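You operate a simulated robot arm through the tools that you are given. There is no shell and no other tool. Be economical: measure what you need, move in short steps, check, and stop when the job is done.

The job below is to be done with a simulated robot arm. You get a single attempt, and the scene is never put back.

TASK
Close both glue pots, wipe up the drips and push the plate in.
Fine: use the scrub pad and put it back. What is to be rubbed or washed off counts as gone when no trace of it is left.

Only the result counts: the job must be done as asked and must still hold three seconds after the hand-in. Knocking over, shifting, dropping, spilling or breaking anything else fails it.

THE ROBOT
A 7-joint arm with a two-finger parallel gripper, fixed in place. Base frame: the origin is at the foot of the arm, x ahead of it, y to its left, z up; the work surface is at about z = 85. Units: cm, rad, N and s.
With the tool pointing down near the work surface it reaches from about 24 to 68 cm from the base axis. Its first joint turns from -1.152 to 1.152 rad. Payload 2.4 kg.
The tool frame sits at the grasp point between the pads (the TCP): z along the fingers, y along the line on which they close. The tips reach 3 cm beyond it. The gripper opens to 9.4 cm. The fingers are 2.8 cm wide and 1 cm thick; the gripper's body (5 by 9.6 cm) begins 5.5 cm behind the TCP.
Orientation is that of the tool frame in the base frame, as [roll, pitch, yaw] about the fixed x, y, z axes, in that order (R = Rz(yaw) Ry(pitch) Rx(roll)). With the fingers straight down and closing along the base's y, the tool's x points along the base's -x, its y along +y and its z along -z.

THE INTERFACE
- The arm moves only by the tool play_rows. Its argument "moves" is one flat list of numbers, 6 for each row, row after row: the shift along the base's x, y, z in cm, then the turn, a rotation vector about the base's x, y, z in rad. In form: [x, y, z, ax, ay, az, x, y, z, ax, ay, az, ...]. A call has 1 to 12 rows; each row shifts and turns the commanded pose from where the row before left it. "hand" is the closure, from 0 (fully open) to 1 (shut), set as the call begins (left out, the last holds). A row lasts 0.2 s, in which the tool goes at most 5 cm and 0.15 rad; a call with a longer step from one row to the next is refused whole, and so is a gripper value outside its range. Where a pose cannot be reached the arm comes as near as it can. A force on the tool above 40 N (or 10 N above the force at the start of the call, whichever is more), or a blocked arm, ends the call early, and 0.2 s more pass. The fingers move at their own pace (about 15.3 cm/s each) and stop on an object; they squeeze with about 38 N. The grip force told is the motor's: it shows also when the fingers shut on nothing. Time passes only in rows, and 0.2 s behind the last, so rows that do not move let the fingers close. The reply holds the time, the measured pose of the TCP, the force on the tool along the base axes, the opening and the grip force, in the units named above and with some noise, with the torque about the TCP (base axes, N m) and any sound that the robot's microphone picked up.
- Cameras (640 x 400 px; columns grow to the right, rows downward): "scene" is fixed at [3.32, 46.58, 145.8]; the picture's right is [-0.82, -0.57, 0.00], its down [-0.24, 0.35, -0.90] and it looks along [0.51, -0.74, -0.43] (base axes); focal length 353 px, centre (320, 200). "wrist" rides on the gripper at [7.6, 1.4, -10.2] in the tool frame; the picture's right is [-0.18, 0.98, 0.00], its down [-0.75, -0.14, -0.64] and it looks along [-0.63, -0.12, 0.77] (tool axes); focal length 243 px, centre (320, 200). There is no depth. A picture from a camera that has moved, and an enlarged one, comes with that camera's place and axes in the base frame and with its lens.
- capture(camera): a new picture of that camera. The clock stands still meanwhile.
- inspect(camera, box): a new picture of the part [left, top, right, bottom] of that camera's present view, enlarged. The clock stands still meanwhile.
- sign_off(): hands the job in; it is judged then, once.

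Work in short steps. Places have to be worked out from the pictures, the camera data and where the tool is seen: move nearer, look again, correct. Check each grasp and each placing, and mend what went wrong. You have 120 turns and 84 pictures in all, those below and enlarged ones among them. Open the gripper and draw the arm clear of the work before you hand the job in, unless the task says otherwise; then end with one line.

The tools are called after ">>>" as name(argument=value, ...) on one line, values as JSON. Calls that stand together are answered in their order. play_rows: Moves the arm, as the interface text tells. Its arguments: {"type":"object","properties":{"moves":{"type":"array","items":{"type":"number"}},"hand":{"type":"number"}},"required":["moves"]} The other tools are called the same way: capture (camera) takes a picture; inspect (camera, box) takes an enlarged picture of a part of a camera's view; sign_off () hands the job in.

At the start:

```text
clock: 0.0
tool_pos: [37.36, -6.2, 120.95]
ee_rot: [-3.141, -0.001, -3.141]
wrist_force: [0.7, 0.1, 0.7]
torque: [-0.02, -0.02, -0.01]
opening: 9.39
finger_force: 0.1
```

scene: 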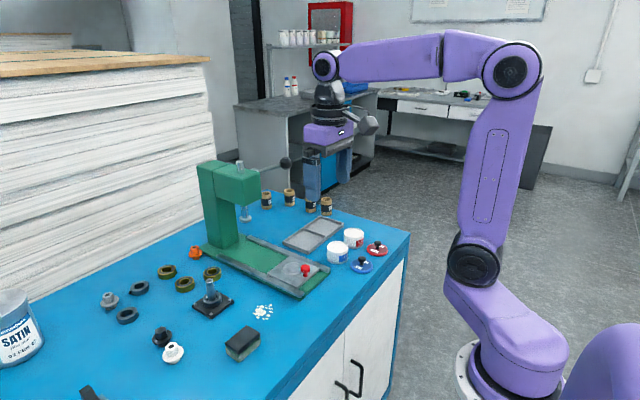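
wrist: 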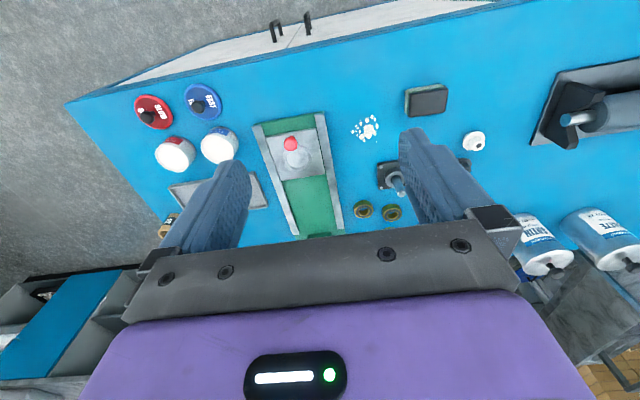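

The scene shows two pots (red and blue labels), two lids with knobs, a green press with a sliding plate, a white drip patch and a scrub pad. I'll enlarge the main areas first.

>>> inspect(camera="scene", box=[280, 210, 420, 300])

>>> inspect(camera="scene", box=[140, 250, 340, 375])

>>> inspect(camera="wrist", box=[100, 70, 340, 220])

>>> inspect(camera="wrist", box=[320, 70, 500, 183])

```text
4.44 times, centred on (350, 255) of scene
camera zoom: at [3.32, 46.58, 145.8], right [-0.82, -0.57, 0.0], down [-0.24, 0.35, -0.9], along [0.51, -0.74, -0.43], focal length 1570 px, centre (187, -44)
```

zoom: 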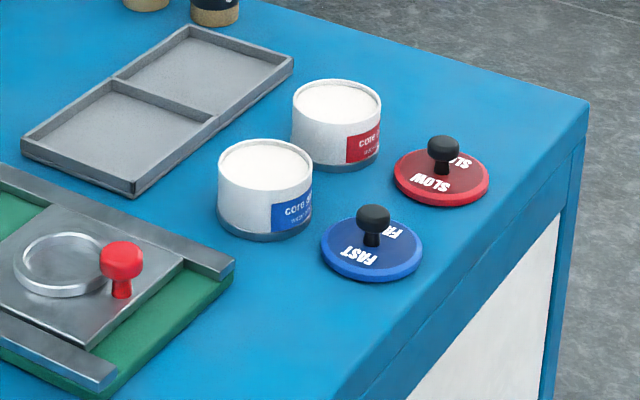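

```text
3.20 times, centred on (240, 312) of scene
camera zoom: at [3.32, 46.58, 145.8], right [-0.82, -0.57, 0.0], down [-0.24, 0.35, -0.9], along [0.51, -0.74, -0.43], focal length 1130 px, centre (576, -160)
```

zoom: 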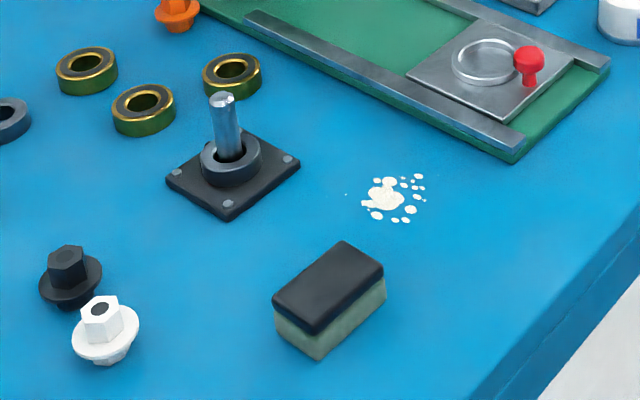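

```text
2.67 times, centred on (220, 145) of wrist
camera zoom: at [29.8, -4.67, 131.13], right [0.18, 0.98, 0.0], down [0.75, -0.14, 0.64], along [0.63, -0.12, -0.77], focal length 647 px, centre (587, 347)
```

zoom: 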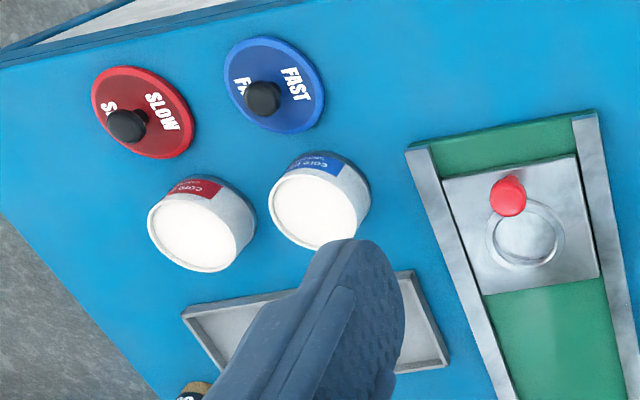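

```text
3.54 times, centred on (410, 126) of wrist
camera zoom: at [29.8, -4.67, 131.13], right [0.18, 0.98, 0.0], down [0.75, -0.14, 0.64], along [0.63, -0.12, -0.77], focal length 859 px, centre (1, 460)
```

zoom: 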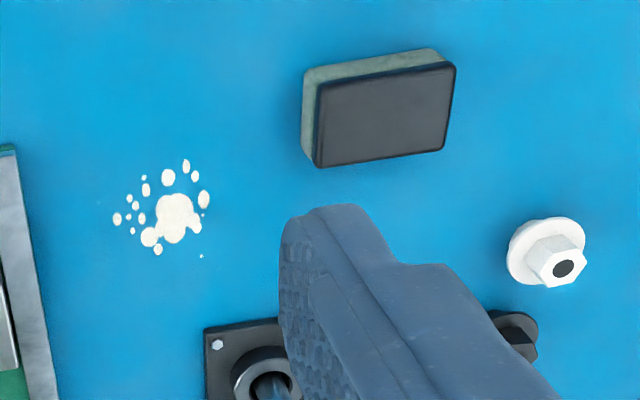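

By triangulating both views I get these rough positions (x, y):
- **Blue lid:** (40.3, -28.2)
- **Blue pot:** (47.8, -27.2), top at z≈89.5
- **Red lid:** (40.4, -38)
- **Red pot:** (48.2, -37.2)
- **Drips:** (51.8, 1)
- **Pad:** (47.1, 11)
- **Slide knob:** (49.9, -14.4)

I'll move above the blue lid with the gripper half open and look again.

>>> play_rows(hand=0.5, moves=[0.42, -3.14, -2.85, 0, 0, 0, 0.42, -3.14, -2.85, 0, 0, 0, 0.42, -3.14, -2.85, 0, 0, 0, 0.42, -3.14, -2.85, 0, 0, 0, 0.42, -3.14, -2.85, 0, 0, 0, 0.42, -3.14, -2.85, 0, 0, 0, 0.42, -3.14, -2.85, 0, 0, 0])

>>> capture(camera="wrist")

>>> inspect(camera="scene", box=[280, 190, 420, 290])

```text
clock: 1.6
tool_pos: [40.22, -27.77, 100.71]
ee_rot: [-3.14, 0.001, 3.141]
wrist_force: [-0.3, -0.3, 0.5]
torque: [-0.02, 0.01, 0.01]
opening: 4.71
finger_force: 0.1
```

```text
77 pictures are left
camera wrist: at [32.63, -26.37, 111.09], right [0.18, 0.98, 0.0], down [0.75, -0.14, 0.64], along [0.63, -0.12, -0.77], focal length 243 px, centre (320, 200)
```

wrist: 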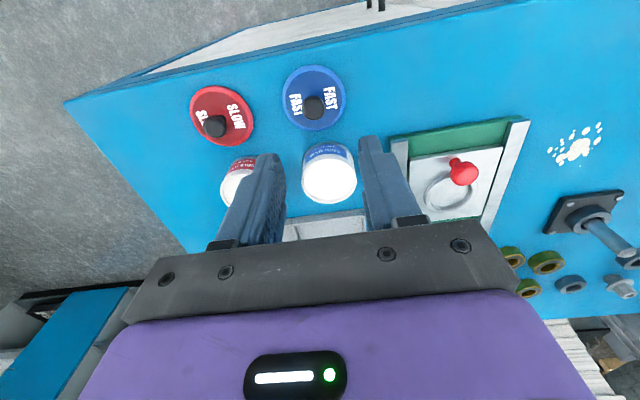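

```text
4.00 times, centred on (350, 240) of scene
camera zoom: at [3.32, 46.58, 145.8], right [-0.82, -0.57, 0.0], down [-0.24, 0.35, -0.9], along [0.51, -0.74, -0.43], focal length 1413 px, centre (200, 40)
```

zoom: 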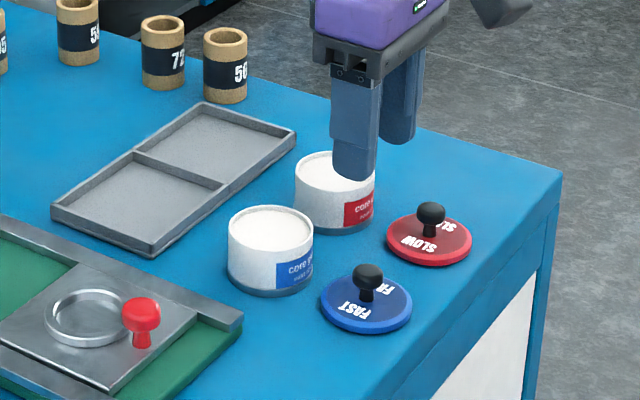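

The refined blue knob position is (40.0, -28.4), with its top at z≈89. I'll descend over it to TCP z≈90.2 and close.

>>> play_rows(moves=[-0.1, -0.3, -3, 0, 0, 0, -0.1, -0.3, -3, 0, 0, 0, 0, 0, -2.5, 0, 0, 0, 0, 0, -1.5, 0, 0, 0, 0, 0, -0.5, 0, 0, 0])

>>> inspect(camera="scene", box=[300, 210, 420, 290])

>>> capture(camera="wrist")

```text
clock: 2.8
tool_pos: [40.05, -28.57, 90.32]
ee_rot: [-3.141, 0.0, 3.141]
wrist_force: [0.1, 0.4, -0.3]
torque: [-0.05, -0.01, 0.03]
opening: 4.7
finger_force: 0.0
```

```text
5.00 times, centred on (360, 250) of scene
camera zoom: at [3.32, 46.58, 145.8], right [-0.82, -0.57, 0.0], down [-0.24, 0.35, -0.9], along [0.51, -0.74, -0.43], focal length 1766 px, centre (120, -50)
```

zoom: 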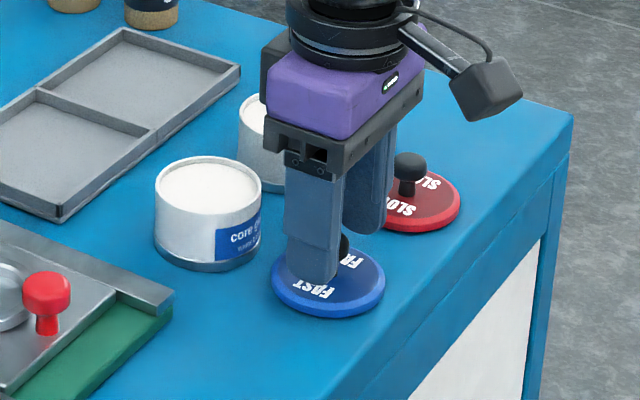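

```text
74 pictures are left
camera wrist: at [32.51, -27.14, 100.63], right [0.18, 0.98, 0.0], down [0.75, -0.14, 0.64], along [0.63, -0.12, -0.77], focal length 243 px, centre (320, 200)
```

wrist: 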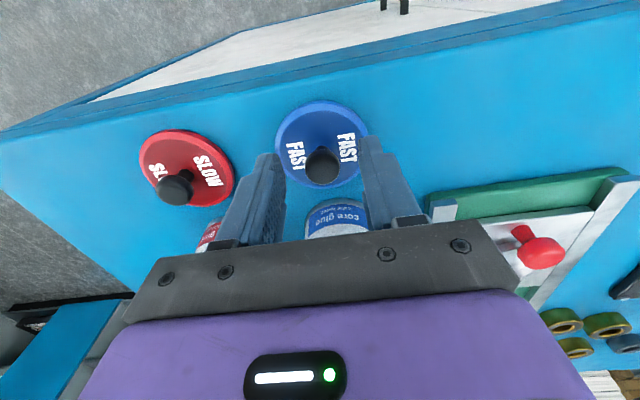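

The fingers straddle the knob above the lid, so I'll close and lift straight up a little.

>>> play_rows(hand=1, moves=[0, 0, 0, 0, 0, 0, 0, 0, 0, 0, 0, 0, 0, 0, 0, 0, 0, 0])

>>> play_rows(moves=[0, 0, 2, 0, 0, 0, 0, 0, 2, 0, 0, 0, 0, 0, 3, 0, 0, 0])

>>> capture(camera="wrist")

>>> inspect(camera="scene", box=[300, 190, 420, 290])

```text
clock: 3.6
tool_pos: [40.13, -28.63, 90.4]
ee_rot: [-3.14, 0.002, 3.141]
wrist_force: [0.0, -0.1, 0.3]
torque: [-0.02, -0.01, 0.0]
opening: 1.9
finger_force: 38.2
```

```text
clock: 4.4
tool_pos: [40.03, -28.67, 97.42]
ee_rot: [-3.141, -0.002, 3.141]
wrist_force: [-0.7, -1.0, 0.0]
torque: [-0.01, -0.02, 0.01]
opening: 1.85
finger_force: 38.2
```

```text
73 pictures are left
camera wrist: at [32.53, -27.2, 107.7], right [0.18, 0.98, 0.0], down [0.75, -0.14, 0.64], along [0.63, -0.12, -0.77], focal length 243 px, centre (320, 200)
```

wrist: 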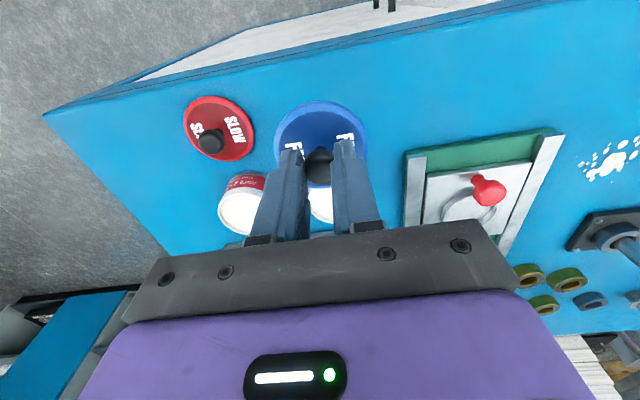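

```text
4.00 times, centred on (360, 240) of scene
camera zoom: at [3.32, 46.58, 145.8], right [-0.82, -0.57, 0.0], down [-0.24, 0.35, -0.9], along [0.51, -0.74, -0.43], focal length 1413 px, centre (160, 40)
```

zoom: 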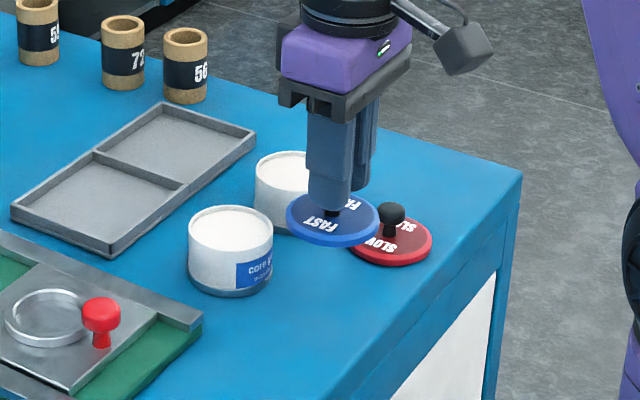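

The lid is held. I'll move up and aside so the wrist camera gets a clear view of the open blue pot and I can fix its position.

>>> play_rows(moves=[0, 3, 2, 0, 0, 0, 0, 3, 2, 0, 0, 0, 0, 3, 2, 0, 0, 0])

>>> inspect(camera="wrist", box=[140, 80, 340, 205])

```text
clock: 5.2
tool_pos: [40.13, -19.58, 103.33]
ee_rot: [3.141, -0.001, 3.141]
wrist_force: [0.7, 0.1, 0.5]
torque: [-0.03, -0.02, 0.0]
opening: 1.9
finger_force: 38.2
```

```text
3.20 times, centred on (240, 142) of wrist
camera zoom: at [32.58, -18.09, 113.65], right [0.18, 0.98, 0.0], down [0.75, -0.14, 0.64], along [0.63, -0.12, -0.77], focal length 776 px, centre (576, 384)
```

zoom: 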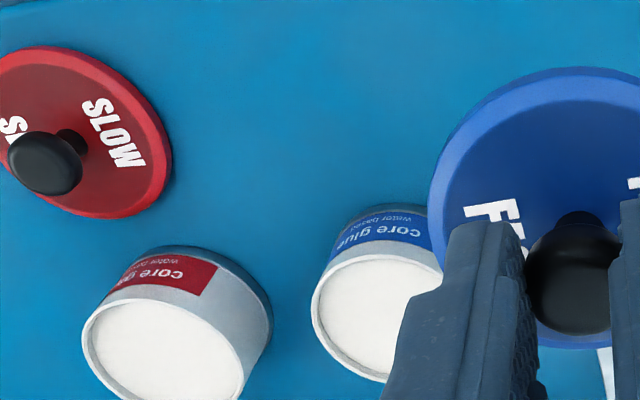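

The lid still blocks part of the view, so I'll shift 5 cm further.

>>> play_rows(moves=[-1, 3, 1, 0, 0, 0, -1, 3, 1, 0, 0, 0])

>>> inspect(camera="wrist", box=[80, 90, 280, 215])

```text
clock: 5.8
tool_pos: [38.13, -13.78, 105.33]
ee_rot: [3.141, 0.0, -3.141]
wrist_force: [-0.9, 0.3, -0.1]
torque: [-0.03, 0.01, -0.01]
opening: 1.89
finger_force: 37.9
```

```text
3.20 times, centred on (180, 152) of wrist
camera zoom: at [30.42, -12.22, 115.61], right [0.18, 0.98, 0.0], down [0.75, -0.14, 0.64], along [0.63, -0.12, -0.77], focal length 776 px, centre (768, 352)
```

zoom: 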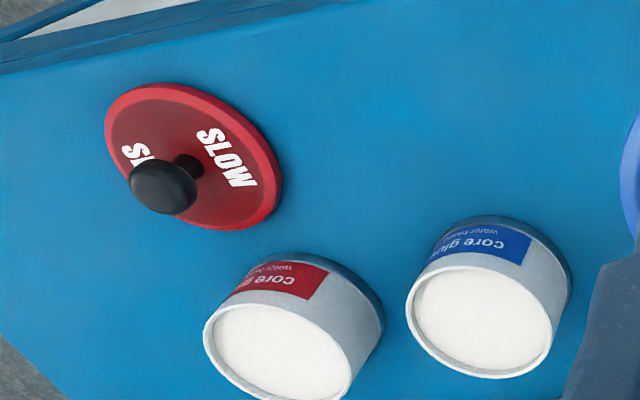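

The refined blue pot centre is about (48.35, -28.15), with the rim at z≈89. I'll carry the lid to hover above it.

>>> play_rows(moves=[2.06, -2.9, -1.2, 0, 0, 0, 2.06, -2.9, -1.2, 0, 0, 0, 2.06, -2.9, -1.2, 0, 0, 0, 2.06, -2.9, -1.2, 0, 0, 0, 2.06, -2.87, -1.2, 0, 0, 0, 0, 0, -2, 0, 0, 0])

>>> capture(camera="wrist")

>>> inspect(camera="scene", box=[300, 200, 400, 280])

```text
clock: 7.2
tool_pos: [48.38, -28.01, 97.39]
ee_rot: [-3.141, 0.0, -3.141]
wrist_force: [-0.3, -0.5, -2.2]
torque: [-0.02, -0.02, -0.01]
opening: 1.9
finger_force: 37.7
```

```text
69 pictures are left
camera wrist: at [40.82, -26.67, 107.62], right [0.18, 0.98, 0.0], down [0.75, -0.14, 0.64], along [0.63, -0.12, -0.77], focal length 243 px, centre (320, 200)
```

wrist: 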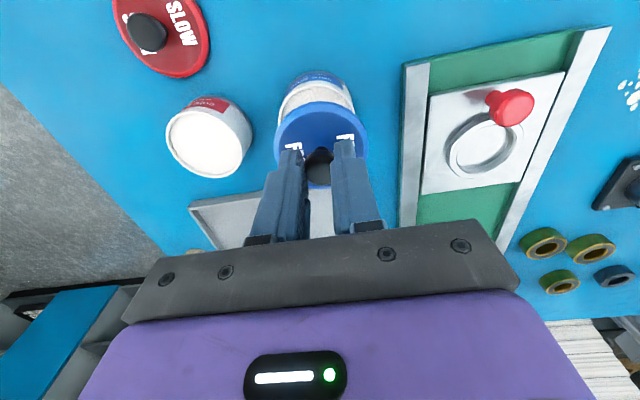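

```text
5.00 times, centred on (350, 240) of scene
camera zoom: at [3.33, 46.58, 145.8], right [-0.82, -0.57, 0.0], down [-0.24, 0.35, -0.9], along [0.51, -0.74, -0.43], focal length 1766 px, centre (170, 0)
```

zoom: 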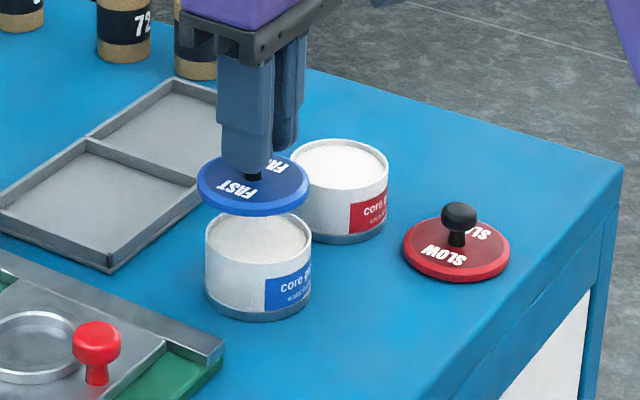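

I'll zoom in on the wrist view to check the alignment.

>>> inspect(camera="wrist", box=[150, 50, 390, 200])

```text
2.67 times, centred on (270, 125) of wrist
camera zoom: at [40.82, -26.67, 107.62], right [0.18, 0.98, 0.0], down [0.75, -0.14, 0.64], along [0.63, -0.12, -0.77], focal length 647 px, centre (453, 400)
```

zoom: 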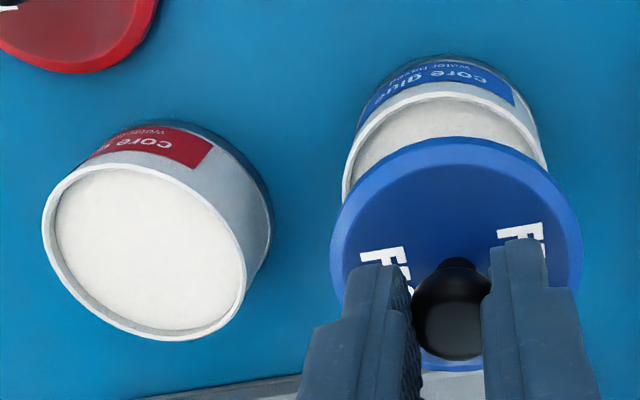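

Working from the near edges, the lid sits at about (48.4, -28.0) and the pot at (48.4, -28.25). I'll nudge y by -0.2 and lower partway.

>>> play_rows(moves=[0, -0.2, -1, 0, 0, 0, 0, 0, -1, 0, 0, 0, 0, 0, -0.3, 0, 0, 0])

>>> inspect(camera="wrist", box=[250, 80, 390, 180])

>>> inspect(camera="scene", box=[320, 220, 370, 270])

```text
clock: 8.0
tool_pos: [48.45, -28.37, 94.9]
ee_rot: [3.141, 0.001, -3.141]
wrist_force: [-0.6, 0.2, -0.1]
torque: [0.0, 0.0, -0.01]
opening: 1.89
finger_force: 37.8
```

```text
4.00 times, centred on (320, 130) of wrist
camera zoom: at [40.87, -26.83, 105.3], right [0.18, 0.98, 0.0], down [0.75, -0.14, 0.64], along [0.63, -0.12, -0.77], focal length 970 px, centre (320, 480)
```

zoom: 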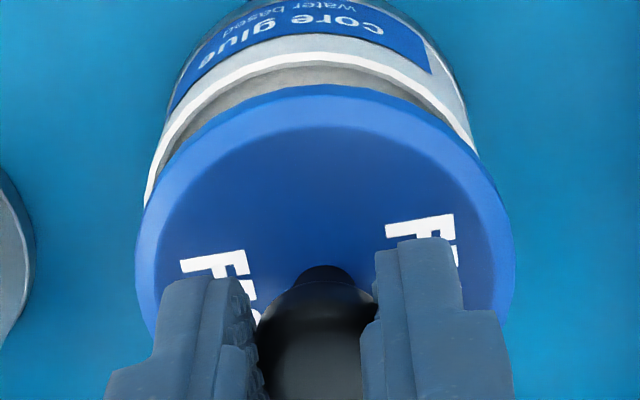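

```text
8.00 times, centred on (345, 245) of scene
camera zoom: at [3.32, 46.58, 145.8], right [-0.82, -0.57, 0.0], down [-0.24, 0.35, -0.9], along [0.51, -0.74, -0.43], focal length 2826 px, centre (120, -160)
```

zoom: 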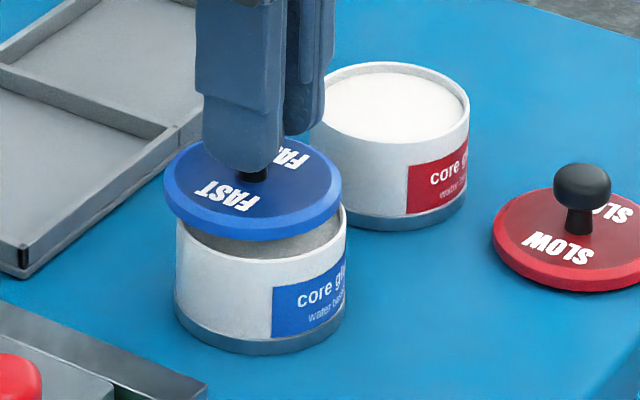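

Both views suggest the lid needs about -0.15 in x and -0.2 in y. I'll apply that and lower gently toward contact.

>>> play_rows(moves=[-0.15, -0.2, 0, 0, 0, 0, 0, 0, -0.3, 0, 0, 0, 0, 0, -0.3, 0, 0, 0])

>>> inspect(camera="wrist", box=[250, 80, 390, 180])

>>> inspect(camera="scene", box=[320, 220, 370, 270])

```text
clock: 8.8
tool_pos: [48.23, -28.69, 94.45]
ee_rot: [3.141, 0.001, -3.142]
wrist_force: [0.1, 0.8, 0.0]
torque: [0.0, 0.04, -0.01]
opening: 1.87
finger_force: 38.0
```

```text
4.00 times, centred on (320, 130) of wrist
camera zoom: at [40.65, -27.11, 104.81], right [0.18, 0.98, 0.0], down [0.75, -0.14, 0.64], along [0.63, -0.12, -0.77], focal length 970 px, centre (320, 480)
```

zoom: 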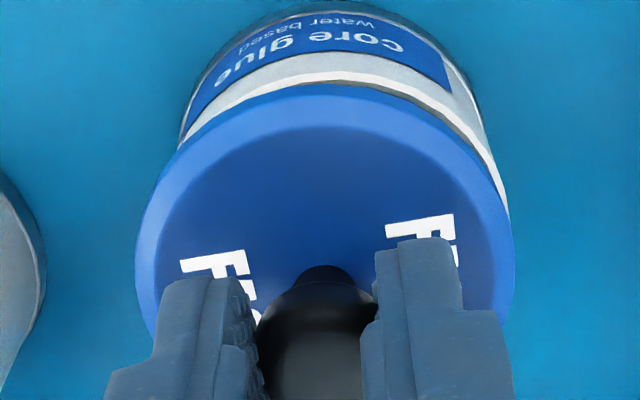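

```text
8.00 times, centred on (345, 245) of scene
camera zoom: at [3.32, 46.58, 145.8], right [-0.82, -0.57, 0.0], down [-0.24, 0.35, -0.9], along [0.51, -0.74, -0.43], focal length 2826 px, centre (120, -160)
```

zoom: 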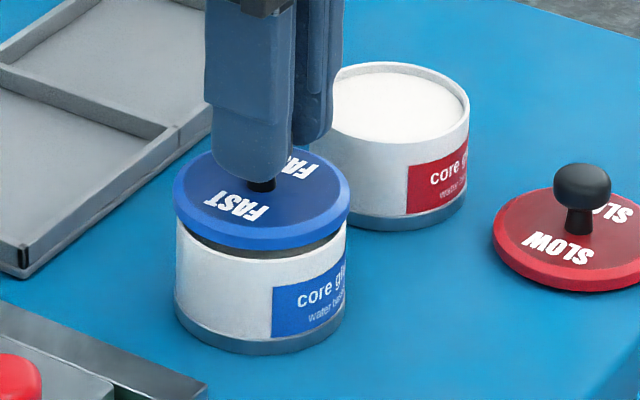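

The scene view shows them aligned, while the wrist view shows the lid slightly too far in -y. I'll correct by +0.1 and lower to contact.

>>> play_rows(moves=[0, 0.12, -0.2, 0, 0, 0, 0, 0, -0.3, 0, 0, 0, 0, 0, -0.2, 0, 0, 0])

>>> inspect(camera="wrist", box=[250, 80, 390, 180])

>>> inspect(camera="scene", box=[320, 220, 370, 270])

```text
clock: 9.6
tool_pos: [48.55, -28.5, 94.36]
ee_rot: [-3.137, 0.007, -3.141]
wrist_force: [-0.2, 0.3, 3.9]
torque: [0.03, -0.06, -0.03]
opening: 1.89
finger_force: 38.4
stopped in row 3: the force on the tool passed its limit at 44 N (the readings are from after the stop); the commanded pose is now the measured one
```

```text
4.00 times, centred on (320, 130) of wrist
camera zoom: at [40.8, -27.03, 104.53], right [0.18, 0.98, 0.0], down [0.75, -0.14, 0.65], along [0.64, -0.12, -0.76], focal length 970 px, centre (320, 480)
```

zoom: 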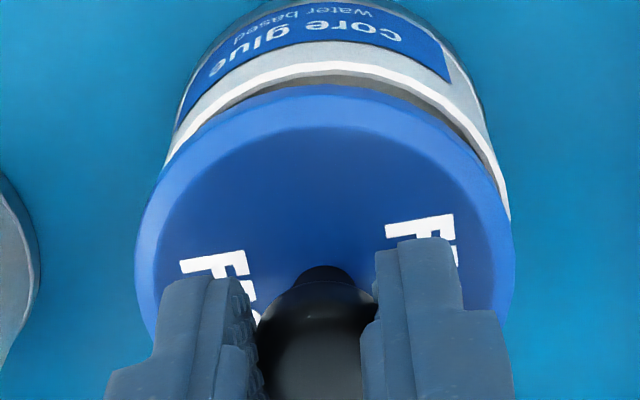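

```text
8.00 times, centred on (345, 245) of scene
camera zoom: at [3.32, 46.58, 145.79], right [-0.82, -0.57, 0.0], down [-0.24, 0.35, -0.9], along [0.51, -0.74, -0.43], focal length 2826 px, centre (120, -160)
```

zoom: 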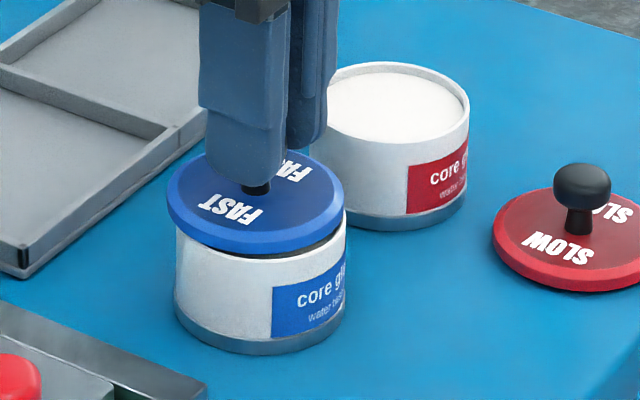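

There's contact at TCP z 94.36, but I'm not sure how the lid seats. I'll zoom closer at the seam and at the red lid's underside.

>>> inspect(camera="scene", box=[336, 234, 368, 258])

>>> inspect(camera="scene", box=[362, 234, 394, 258])

```text
16.00 times, centred on (352, 246) of scene
camera zoom: at [3.32, 46.58, 145.79], right [-0.82, -0.57, 0.0], down [-0.24, 0.35, -0.9], along [0.51, -0.74, -0.43], focal length 5653 px, centre (-192, -536)
```

zoom: 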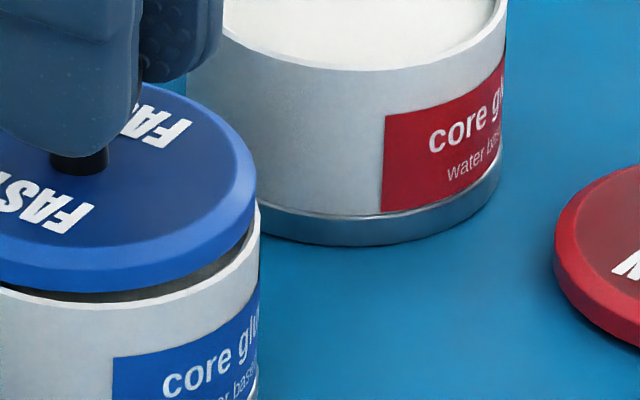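

```text
16.00 times, centred on (378, 246) of scene
camera zoom: at [3.32, 46.58, 145.79], right [-0.82, -0.57, 0.0], down [-0.24, 0.35, -0.9], along [0.51, -0.74, -0.43], focal length 5653 px, centre (-608, -536)
```

zoom: 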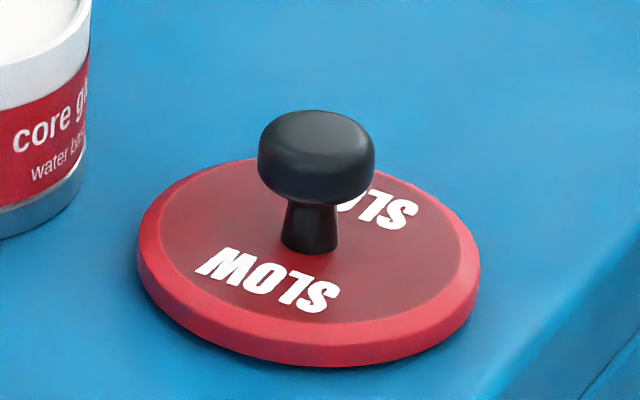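

There's a dark plug under the flange that has to drop into the rim, and the images put the lid about +0.2 in x and -0.1 in y off centre. I'll lift slightly, shift and press again.

>>> play_rows(moves=[0, 0, 0.3, 0, 0, 0, -0.22, 0.1, 0, 0, 0, 0, 0, 0, -0.2, 0, 0, 0, 0, 0, -0.15, 0, 0, 0])

>>> inspect(camera="scene", box=[325, 230, 365, 260])

>>> inspect(camera="wrist", box=[250, 80, 390, 180])

```text
clock: 10.6
tool_pos: [48.3, -28.36, 94.12]
ee_rot: [-3.139, 0.004, 3.141]
wrist_force: [-1.3, 1.1, 0.5]
torque: [0.1, 0.05, -0.02]
opening: 1.91
finger_force: 38.1
```

```text
13.33 times, centred on (345, 245) of scene
camera zoom: at [3.32, 46.58, 145.79], right [-0.82, -0.57, 0.0], down [-0.24, 0.35, -0.9], along [0.51, -0.74, -0.43], focal length 4710 px, centre (-13, -400)
```

zoom: 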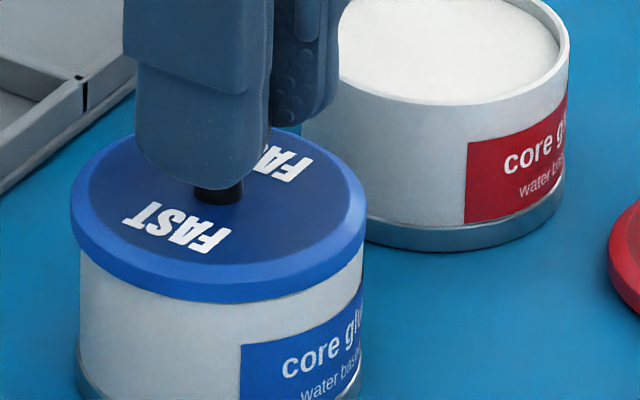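

```text
4.00 times, centred on (320, 130) of wrist
camera zoom: at [40.56, -26.87, 104.44], right [0.18, 0.98, 0.0], down [0.75, -0.14, 0.65], along [0.63, -0.12, -0.76], focal length 970 px, centre (320, 480)
```

zoom: 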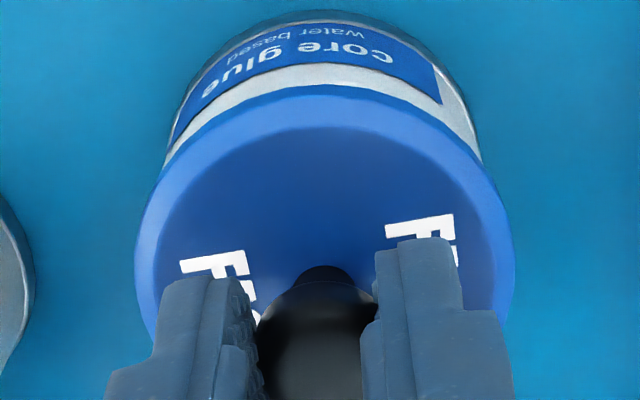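

The lid dropped in and the gap is nearly gone. I'll press down gently until contact.

>>> play_rows(moves=[0, 0, -0.1, 0, 0, 0, 0, 0, -0.1, 0, 0, 0, 0, 0, -0.1, 0, 0, 0])

>>> inspect(camera="scene", box=[325, 230, 365, 260])

```text
clock: 11.4
tool_pos: [48.29, -28.32, 93.94]
ee_rot: [-3.139, 0.008, 3.141]
wrist_force: [-7.1, 3.8, 25.7]
torque: [0.1, 0.65, 0.0]
opening: 1.88
finger_force: 37.8
```

```text
13.33 times, centred on (345, 245) of scene
camera zoom: at [3.26, 46.61, 145.79], right [-0.82, -0.57, 0.0], down [-0.24, 0.35, -0.9], along [0.51, -0.74, -0.43], focal length 4710 px, centre (-13, -400)
```

zoom: 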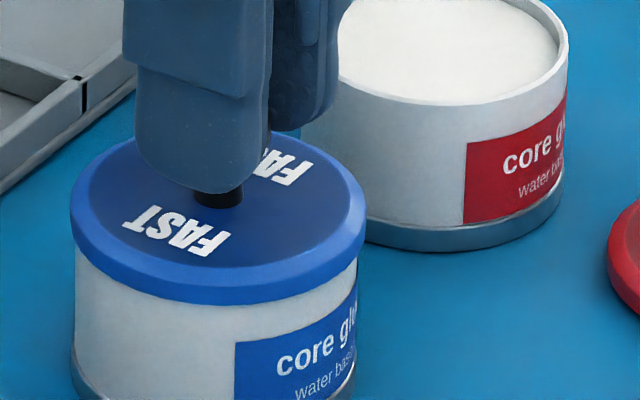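

The lid is seated with 25 N of downforce. I'll ease off, open the fingers, rise and check.

>>> play_rows(moves=[0, 0, 0.15, 0, 0, 0])

>>> play_rows(hand=0.5, moves=[0, 0, 0, 0, 0, 0, 0, 0, 0, 0, 0, 0, 0, 0, 2, 0, 0, 0, 0, 0, 3, 0, 0, 0, 0, 0, 3, 0, 0, 0])

>>> inspect(camera="scene", box=[310, 220, 400, 280])

```text
clock: 11.8
tool_pos: [48.25, -28.33, 94.0]
ee_rot: [-3.138, 0.005, 3.141]
wrist_force: [-2.8, 1.0, 10.5]
torque: [0.02, -0.01, 0.03]
opening: 1.88
finger_force: 38.1
```

```text
clock: 13.0
tool_pos: [48.27, -28.31, 102.03]
ee_rot: [-3.139, 0.007, -3.14]
wrist_force: [0.0, 0.3, -0.6]
torque: [-0.01, 0.02, 0.02]
opening: 4.72
finger_force: 0.0
heard: snap
```

```text
6.67 times, centred on (355, 250) of scene
camera zoom: at [3.32, 46.58, 145.8], right [-0.82, -0.57, 0.0], down [-0.24, 0.35, -0.9], along [0.51, -0.74, -0.43], focal length 2355 px, centre (87, -133)
```

zoom: 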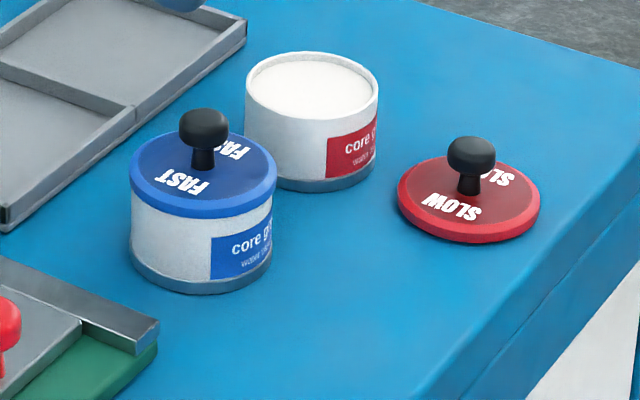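

A snap was heard and the blue lid is on. Now I'll move above the red lid, whose knob I estimate at (40.25, -38.0).

>>> play_rows(moves=[-2, -2.42, -1, 0, 0, 0, -2, -2.42, -1, 0, 0, 0, -2, -2.42, -1, 0, 0, 0, -2, -2.42, -1, 0, 0, 0])

>>> capture(camera="wrist")

```text
clock: 14.0
tool_pos: [40.05, -38.09, 98.04]
ee_rot: [-3.137, 0.004, -3.142]
wrist_force: [0.7, 0.3, 0.2]
torque: [0.02, 0.01, -0.01]
opening: 4.7
finger_force: 0.1
```

```text
54 pictures are left
camera wrist: at [32.38, -36.61, 108.24], right [0.18, 0.98, 0.0], down [0.75, -0.14, 0.65], along [0.63, -0.12, -0.76], focal length 243 px, centre (320, 200)
```

wrist: 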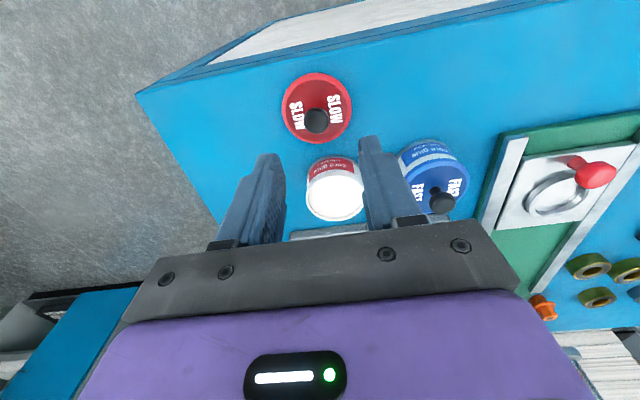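

The red knob is at about (40.15, -38.35). I'll correct and descend to grasp height, then grip and lift.

>>> play_rows(moves=[0.1, -0.27, -3, 0, 0, 0, 0, 0, -2.5, 0, 0, 0, 0, 0, -1.7, 0, 0, 0, 0, 0, -0.5, 0, 0, 0])

>>> play_rows(hand=1, moves=[0, 0, 0, 0, 0, 0, 0, 0, 0, 0, 0, 0, 0, 0, 0, 0, 0, 0])

>>> play_rows(moves=[0, 0, 2, 0, 0, 0, 0, 2, 3, 0, 0, 0, 0, 4, 2, 0, 0, 0, 0, 4, 0, 0, 0, 0, 0, 4, 0, 0, 0, 0])

>>> capture(camera="wrist")

```text
clock: 15.0
tool_pos: [40.25, -38.13, 90.36]
ee_rot: [-3.139, 0.004, -3.141]
wrist_force: [-0.7, 0.3, -0.5]
torque: [0.03, 0.0, -0.01]
opening: 4.72
finger_force: 0.0
```

```text
clock: 15.8
tool_pos: [40.13, -38.11, 90.29]
ee_rot: [-3.137, 0.005, -3.141]
wrist_force: [0.2, -0.2, 0.6]
torque: [0.0, -0.03, 0.01]
opening: 1.89
finger_force: 38.2
```

```text
clock: 17.0
tool_pos: [40.63, -24.25, 97.31]
ee_rot: [-3.138, 0.006, -3.141]
wrist_force: [0.0, 0.2, -0.3]
torque: [0.01, 0.0, 0.0]
opening: 1.87
finger_force: 38.2
```

```text
53 pictures are left
camera wrist: at [32.87, -22.74, 107.63], right [0.18, 0.98, 0.0], down [0.75, -0.14, 0.65], along [0.63, -0.12, -0.76], focal length 243 px, centre (320, 200)
```

wrist: 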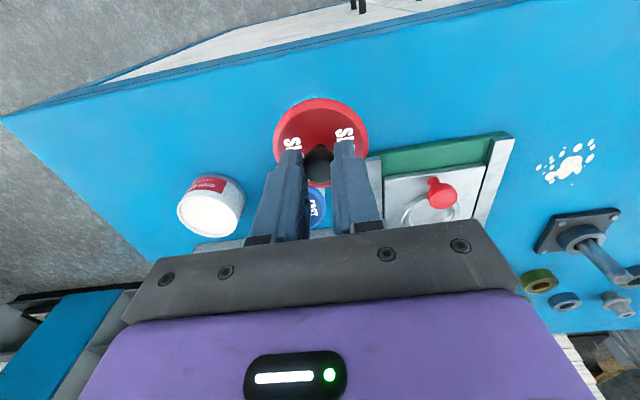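

The red lid is held. I'll go back in y at a higher level, clear of the blue knob, then forward to hover over the red pot at (48.3, -37.9).

>>> play_rows(moves=[0, -3.4, 1, 0, 0, 0, 0, -3.4, 1, 0, 0, 0, 0, -3.4, 1, 0, 0, 0, 0, -3.4, 0, 0, 0, 0, 2.6, 0, 0, 0, 0, 0, 2.6, 0, 0, 0, 0, 0, 2.6, 0, -1, 0, 0, 0, 0, 0, -2, 0, 0, 0])

>>> inspect(camera="wrist", box=[230, 60, 430, 185])

>>> inspect(camera="scene", box=[325, 210, 385, 265])

```text
clock: 18.8
tool_pos: [48.19, -37.9, 97.37]
ee_rot: [-3.137, 0.006, 3.142]
wrist_force: [0.5, 1.3, -0.4]
torque: [0.0, -0.02, 0.02]
opening: 1.92
finger_force: 37.3
```

```text
3.20 times, centred on (330, 122) of wrist
camera zoom: at [40.57, -36.49, 107.66], right [0.18, 0.98, 0.0], down [0.75, -0.14, 0.65], along [0.63, -0.12, -0.76], focal length 776 px, centre (288, 448)
```

zoom: 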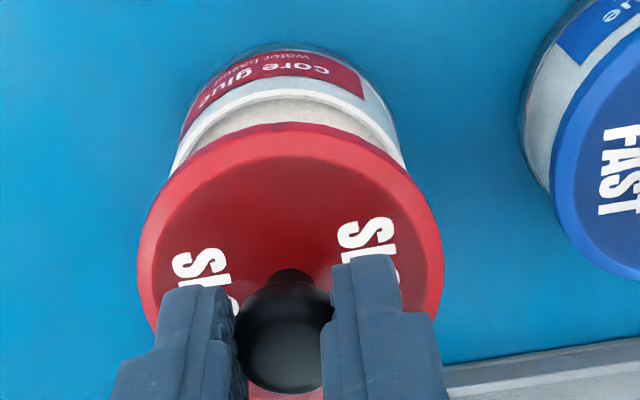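

```text
7.27 times, centred on (355, 238) of scene
camera zoom: at [3.32, 46.58, 145.8], right [-0.82, -0.57, 0.0], down [-0.24, 0.35, -0.9], along [0.51, -0.74, -0.43], focal length 2569 px, centre (66, -73)
```

zoom: 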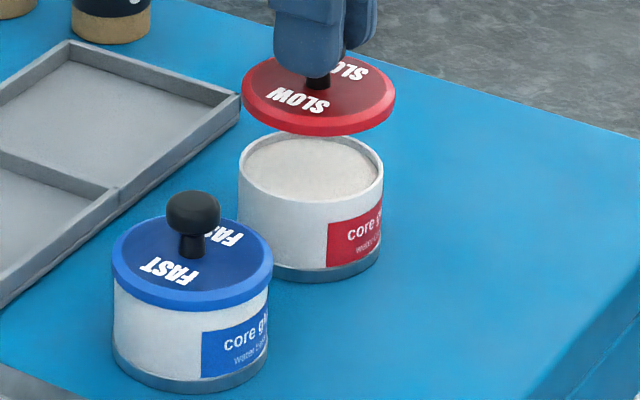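

It's nearly aligned and needs about +0.12 in x. I'll lower to just above the rim and check.

>>> play_rows(moves=[0.12, 0.03, -1, 0, 0, 0, 0, 0, -1, 0, 0, 0, 0, 0, -0.8, 0, 0, 0])

>>> inspect(camera="wrist", box=[250, 80, 390, 180])

>>> inspect(camera="scene", box=[330, 220, 380, 260])

```text
clock: 19.6
tool_pos: [48.23, -38.13, 94.53]
ee_rot: [-3.138, 0.006, -3.14]
wrist_force: [0.2, -0.8, -0.5]
torque: [0.02, 0.05, 0.01]
opening: 1.87
finger_force: 37.7
```

```text
4.00 times, centred on (320, 130) of wrist
camera zoom: at [40.56, -36.51, 104.79], right [0.18, 0.98, 0.0], down [0.75, -0.14, 0.65], along [0.63, -0.12, -0.76], focal length 970 px, centre (320, 480)
```

zoom: 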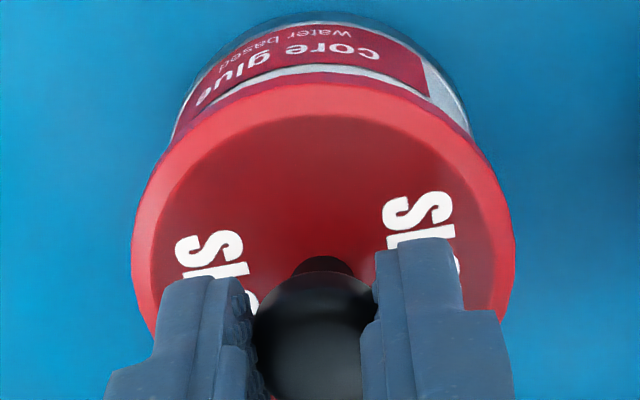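

```text
10.00 times, centred on (355, 240) of scene
camera zoom: at [3.32, 46.58, 145.8], right [-0.82, -0.57, 0.0], down [-0.24, 0.35, -0.9], along [0.51, -0.74, -0.43], focal length 3533 px, centre (-30, -200)
```

zoom: 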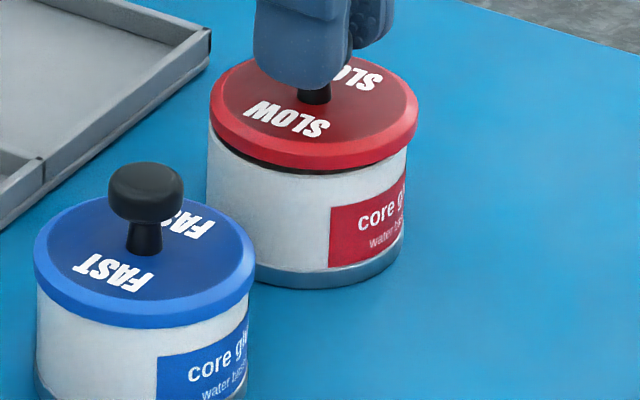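

The scene view shows the lid about 0.2 too far right, which means moving +x and a little +y. I'll apply that and press down gently.

>>> play_rows(moves=[0.17, 0.07, 0, 0, 0, 0, 0, 0, -0.2, 0, 0, 0, 0, 0, -0.15, 0, 0, 0])

>>> inspect(camera="scene", box=[330, 220, 380, 260])

```text
clock: 20.4
tool_pos: [48.46, -37.97, 94.17]
ee_rot: [-3.137, 0.005, -3.141]
wrist_force: [-0.2, 1.0, 2.6]
torque: [0.1, 0.02, 0.04]
opening: 1.92
finger_force: 38.1
```

```text
10.00 times, centred on (355, 240) of scene
camera zoom: at [3.32, 46.58, 145.79], right [-0.82, -0.57, 0.0], down [-0.24, 0.35, -0.9], along [0.51, -0.74, -0.43], focal length 3533 px, centre (-30, -200)
```

zoom: 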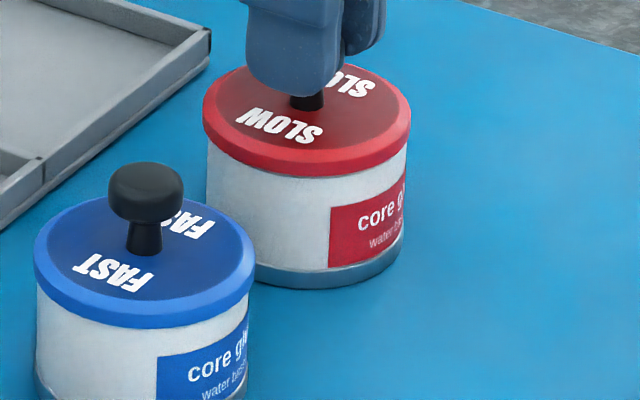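

The plug is in. I'll press until it snaps.

>>> play_rows(moves=[0, 0, -0.1, 0, 0, 0, 0, 0, -0.1, 0, 0, 0, 0, 0, -0.1, 0, 0, 0, 0, 0, 0, 0, 0, 0])

```text
clock: 21.4
tool_pos: [48.5, -37.97, 94.12]
ee_rot: [-3.133, 0.012, -3.141]
wrist_force: [0.0, -4.4, 26.0]
torque: [-0.18, -0.12, -0.02]
opening: 1.85
finger_force: 38.6
```

>>> play_rows(moves=[0, 0, -0.1, 0, 0, 0, 0, 0, 0, 0, 0, 0])

>>> inspect(camera="scene", box=[330, 220, 380, 260])

>>> inspect(camera="wrist", box=[250, 80, 390, 180])

```text
clock: 22.0
tool_pos: [48.39, -38.0, 93.98]
ee_rot: [-3.135, 0.01, 3.141]
wrist_force: [2.0, -6.0, 23.1]
torque: [-0.21, -0.06, -0.05]
opening: 1.89
finger_force: 37.8
heard: snap
```

```text
10.00 times, centred on (355, 240) of scene
camera zoom: at [3.29, 46.59, 145.79], right [-0.82, -0.57, 0.0], down [-0.24, 0.35, -0.9], along [0.51, -0.74, -0.43], focal length 3533 px, centre (-30, -200)
```

zoom: 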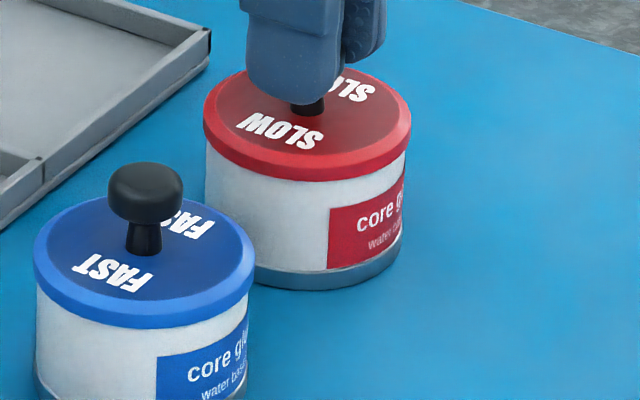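

```text
4.00 times, centred on (320, 130) of wrist
camera zoom: at [40.7, -36.41, 104.2], right [0.18, 0.98, 0.0], down [0.75, -0.14, 0.65], along [0.64, -0.12, -0.76], focal length 970 px, centre (320, 480)
```

zoom: 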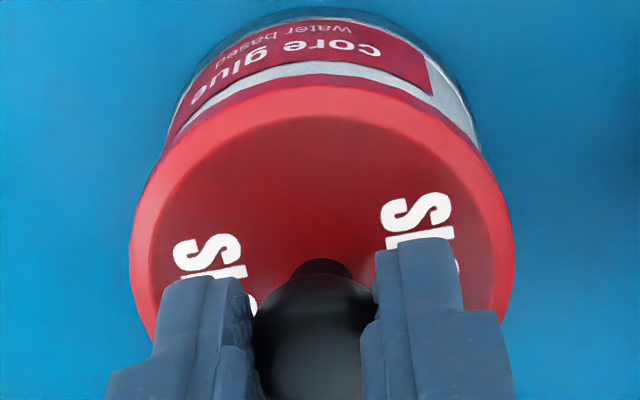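

It snapped on. I'll ease off, release and rise.

>>> play_rows(moves=[0, 0, 0.2, 0, 0, 0])

>>> play_rows(hand=0.5, moves=[0, 0, 0, 0, 0, 0, 0, 0, 0, 0, 0, 0, 0, 0, 2, 0, 0, 0, 0, 0, 3, 0, 0, 0, 0, 0, 4, 0, 0, 0, 0, 0, 4, 0, 0, 0, 0, 3, 0, 0, 0, 0])

>>> capture(camera="scene")

>>> capture(camera="wrist")

```text
clock: 22.4
tool_pos: [48.46, -37.82, 93.94]
ee_rot: [-3.138, 0.006, 3.139]
wrist_force: [4.6, -8.0, 11.6]
torque: [-0.28, -0.42, -0.14]
opening: 1.89
finger_force: 38.3
```

```text
clock: 24.0
tool_pos: [48.34, -34.94, 106.85]
ee_rot: [-3.139, 0.006, 3.139]
wrist_force: [0.5, -0.2, -0.6]
torque: [0.0, -0.01, -0.01]
opening: 4.7
finger_force: 0.0
```

```text
45 pictures are left
```

scene: 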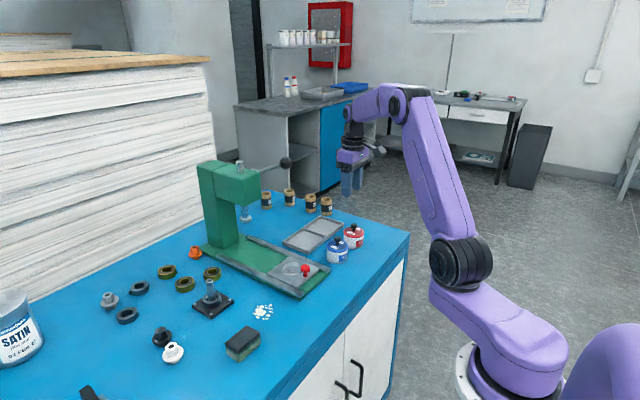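

```text
44 pictures are left
camera wrist: at [40.67, -33.42, 117.17], right [0.19, 0.98, 0.0], down [0.75, -0.14, 0.65], along [0.63, -0.12, -0.76], focal length 243 px, centre (320, 200)
```

wrist: 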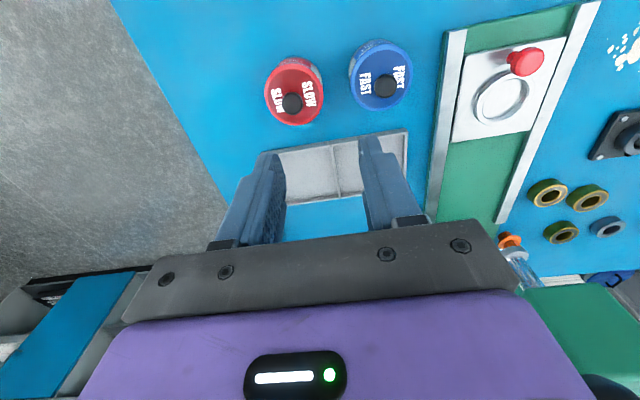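

Both pots are closed. Next is the pad, so I'll fly across at height with the gripper open.

>>> play_rows(hand=0, moves=[-0.12, 4.6, 0, 0, 0, 0, -0.12, 4.6, 0, 0, 0, 0, -0.12, 4.6, 0, 0, 0, 0, -0.12, 4.6, 0, 0, 0, 0, -0.12, 4.6, 0, 0, 0, 0, -0.12, 4.6, -1, 0, 0, 0, -0.12, 4.6, -1, 0, 0, 0, -0.12, 4.6, -1, 0, 0, 0, -0.12, 4.6, -1, 0, 0, 0, -0.12, 4.6, -1, 0, 0, 0])

>>> capture(camera="wrist")

```text
clock: 26.2
tool_pos: [47.16, 11.27, 102.25]
ee_rot: [-3.138, 0.006, 3.14]
wrist_force: [0.3, 0.8, 0.4]
torque: [-0.04, 0.01, 0.01]
opening: 9.41
finger_force: 0.1
```

```text
43 pictures are left
camera wrist: at [39.54, 12.78, 112.41], right [0.19, 0.98, 0.0], down [0.75, -0.14, 0.65], along [0.63, -0.12, -0.76], focal length 243 px, centre (320, 200)
```

wrist: 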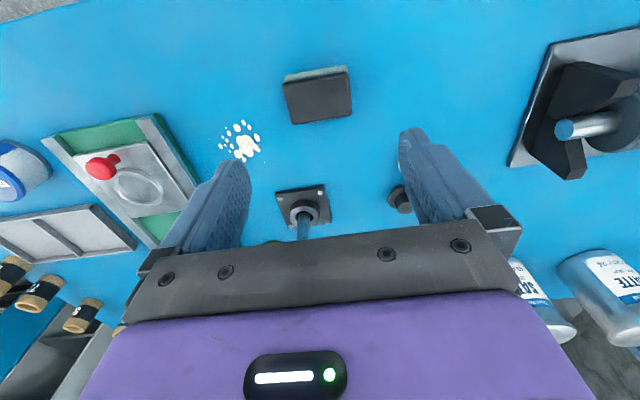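

The pad spans x 45–48.9 and y 8.1–14.4, with its top at about 88. I'll descend to TCP 89 and check before gripping.

>>> play_rows(moves=[-0.15, 0, -4, 0, 0, 0, 0, 0, -4, 0, 0, 0, 0, 0, -3.5, 0, 0, 0, 0, 0, -1.5, 0, 0, 0])

>>> inspect(camera="scene", box=[180, 290, 300, 380])

```text
clock: 27.2
tool_pos: [46.96, 11.14, 89.03]
ee_rot: [-3.138, 0.006, -3.141]
wrist_force: [1.0, 0.2, 0.1]
torque: [-0.02, -0.02, 0.0]
opening: 9.4
finger_force: 0.0
```

```text
4.44 times, centred on (240, 335) of scene
camera zoom: at [3.32, 46.58, 145.8], right [-0.82, -0.57, 0.0], down [-0.24, 0.35, -0.9], along [0.51, -0.74, -0.43], focal length 1570 px, centre (676, -400)
```

zoom: 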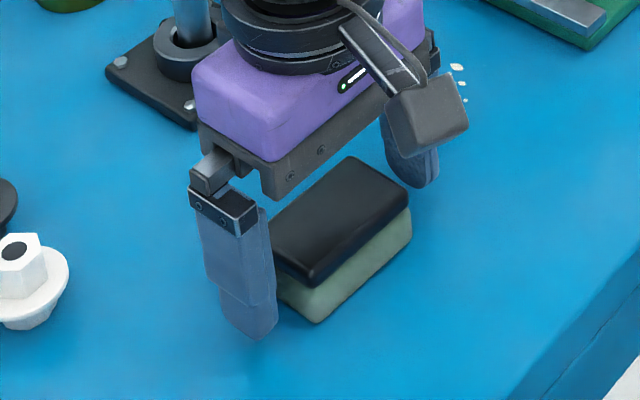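

The fingers straddle the pad. I'll close and lift slightly.

>>> play_rows(hand=1, moves=[0, 0, 0, 0, 0, 0, 0, 0, 0, 0, 0, 0, 0, 0, 0, 0, 0, 0])

>>> play_rows(moves=[0, 0, 1.5, 0, 0, 0, 0, 0, 2, 0, 0, 0])

>>> inspect(camera="scene", box=[180, 290, 300, 380])

```text
clock: 28.0
tool_pos: [47.01, 11.21, 89.05]
ee_rot: [-3.138, 0.005, 3.14]
wrist_force: [0.7, 0.4, 1.0]
torque: [-0.02, -0.02, -0.02]
opening: 6.31
finger_force: 38.1
```

```text
clock: 28.6
tool_pos: [47.0, 11.21, 92.45]
ee_rot: [-3.138, 0.005, -3.141]
wrist_force: [-0.2, 0.9, -0.4]
torque: [0.02, -0.01, 0.0]
opening: 6.32
finger_force: 38.3
```

```text
4.44 times, centred on (240, 335) of scene
camera zoom: at [3.32, 46.58, 145.8], right [-0.82, -0.57, 0.0], down [-0.24, 0.35, -0.9], along [0.51, -0.74, -0.43], focal length 1570 px, centre (676, -400)
```

zoom: 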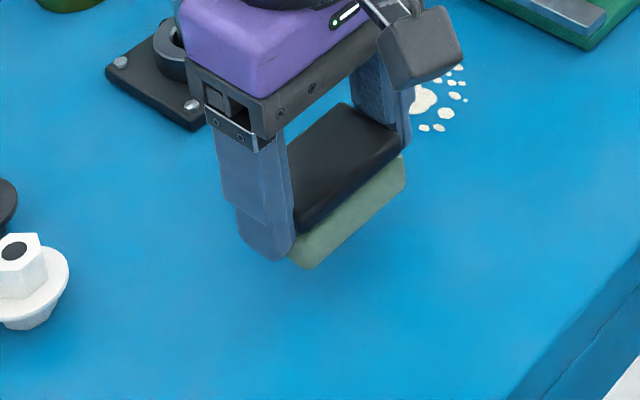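

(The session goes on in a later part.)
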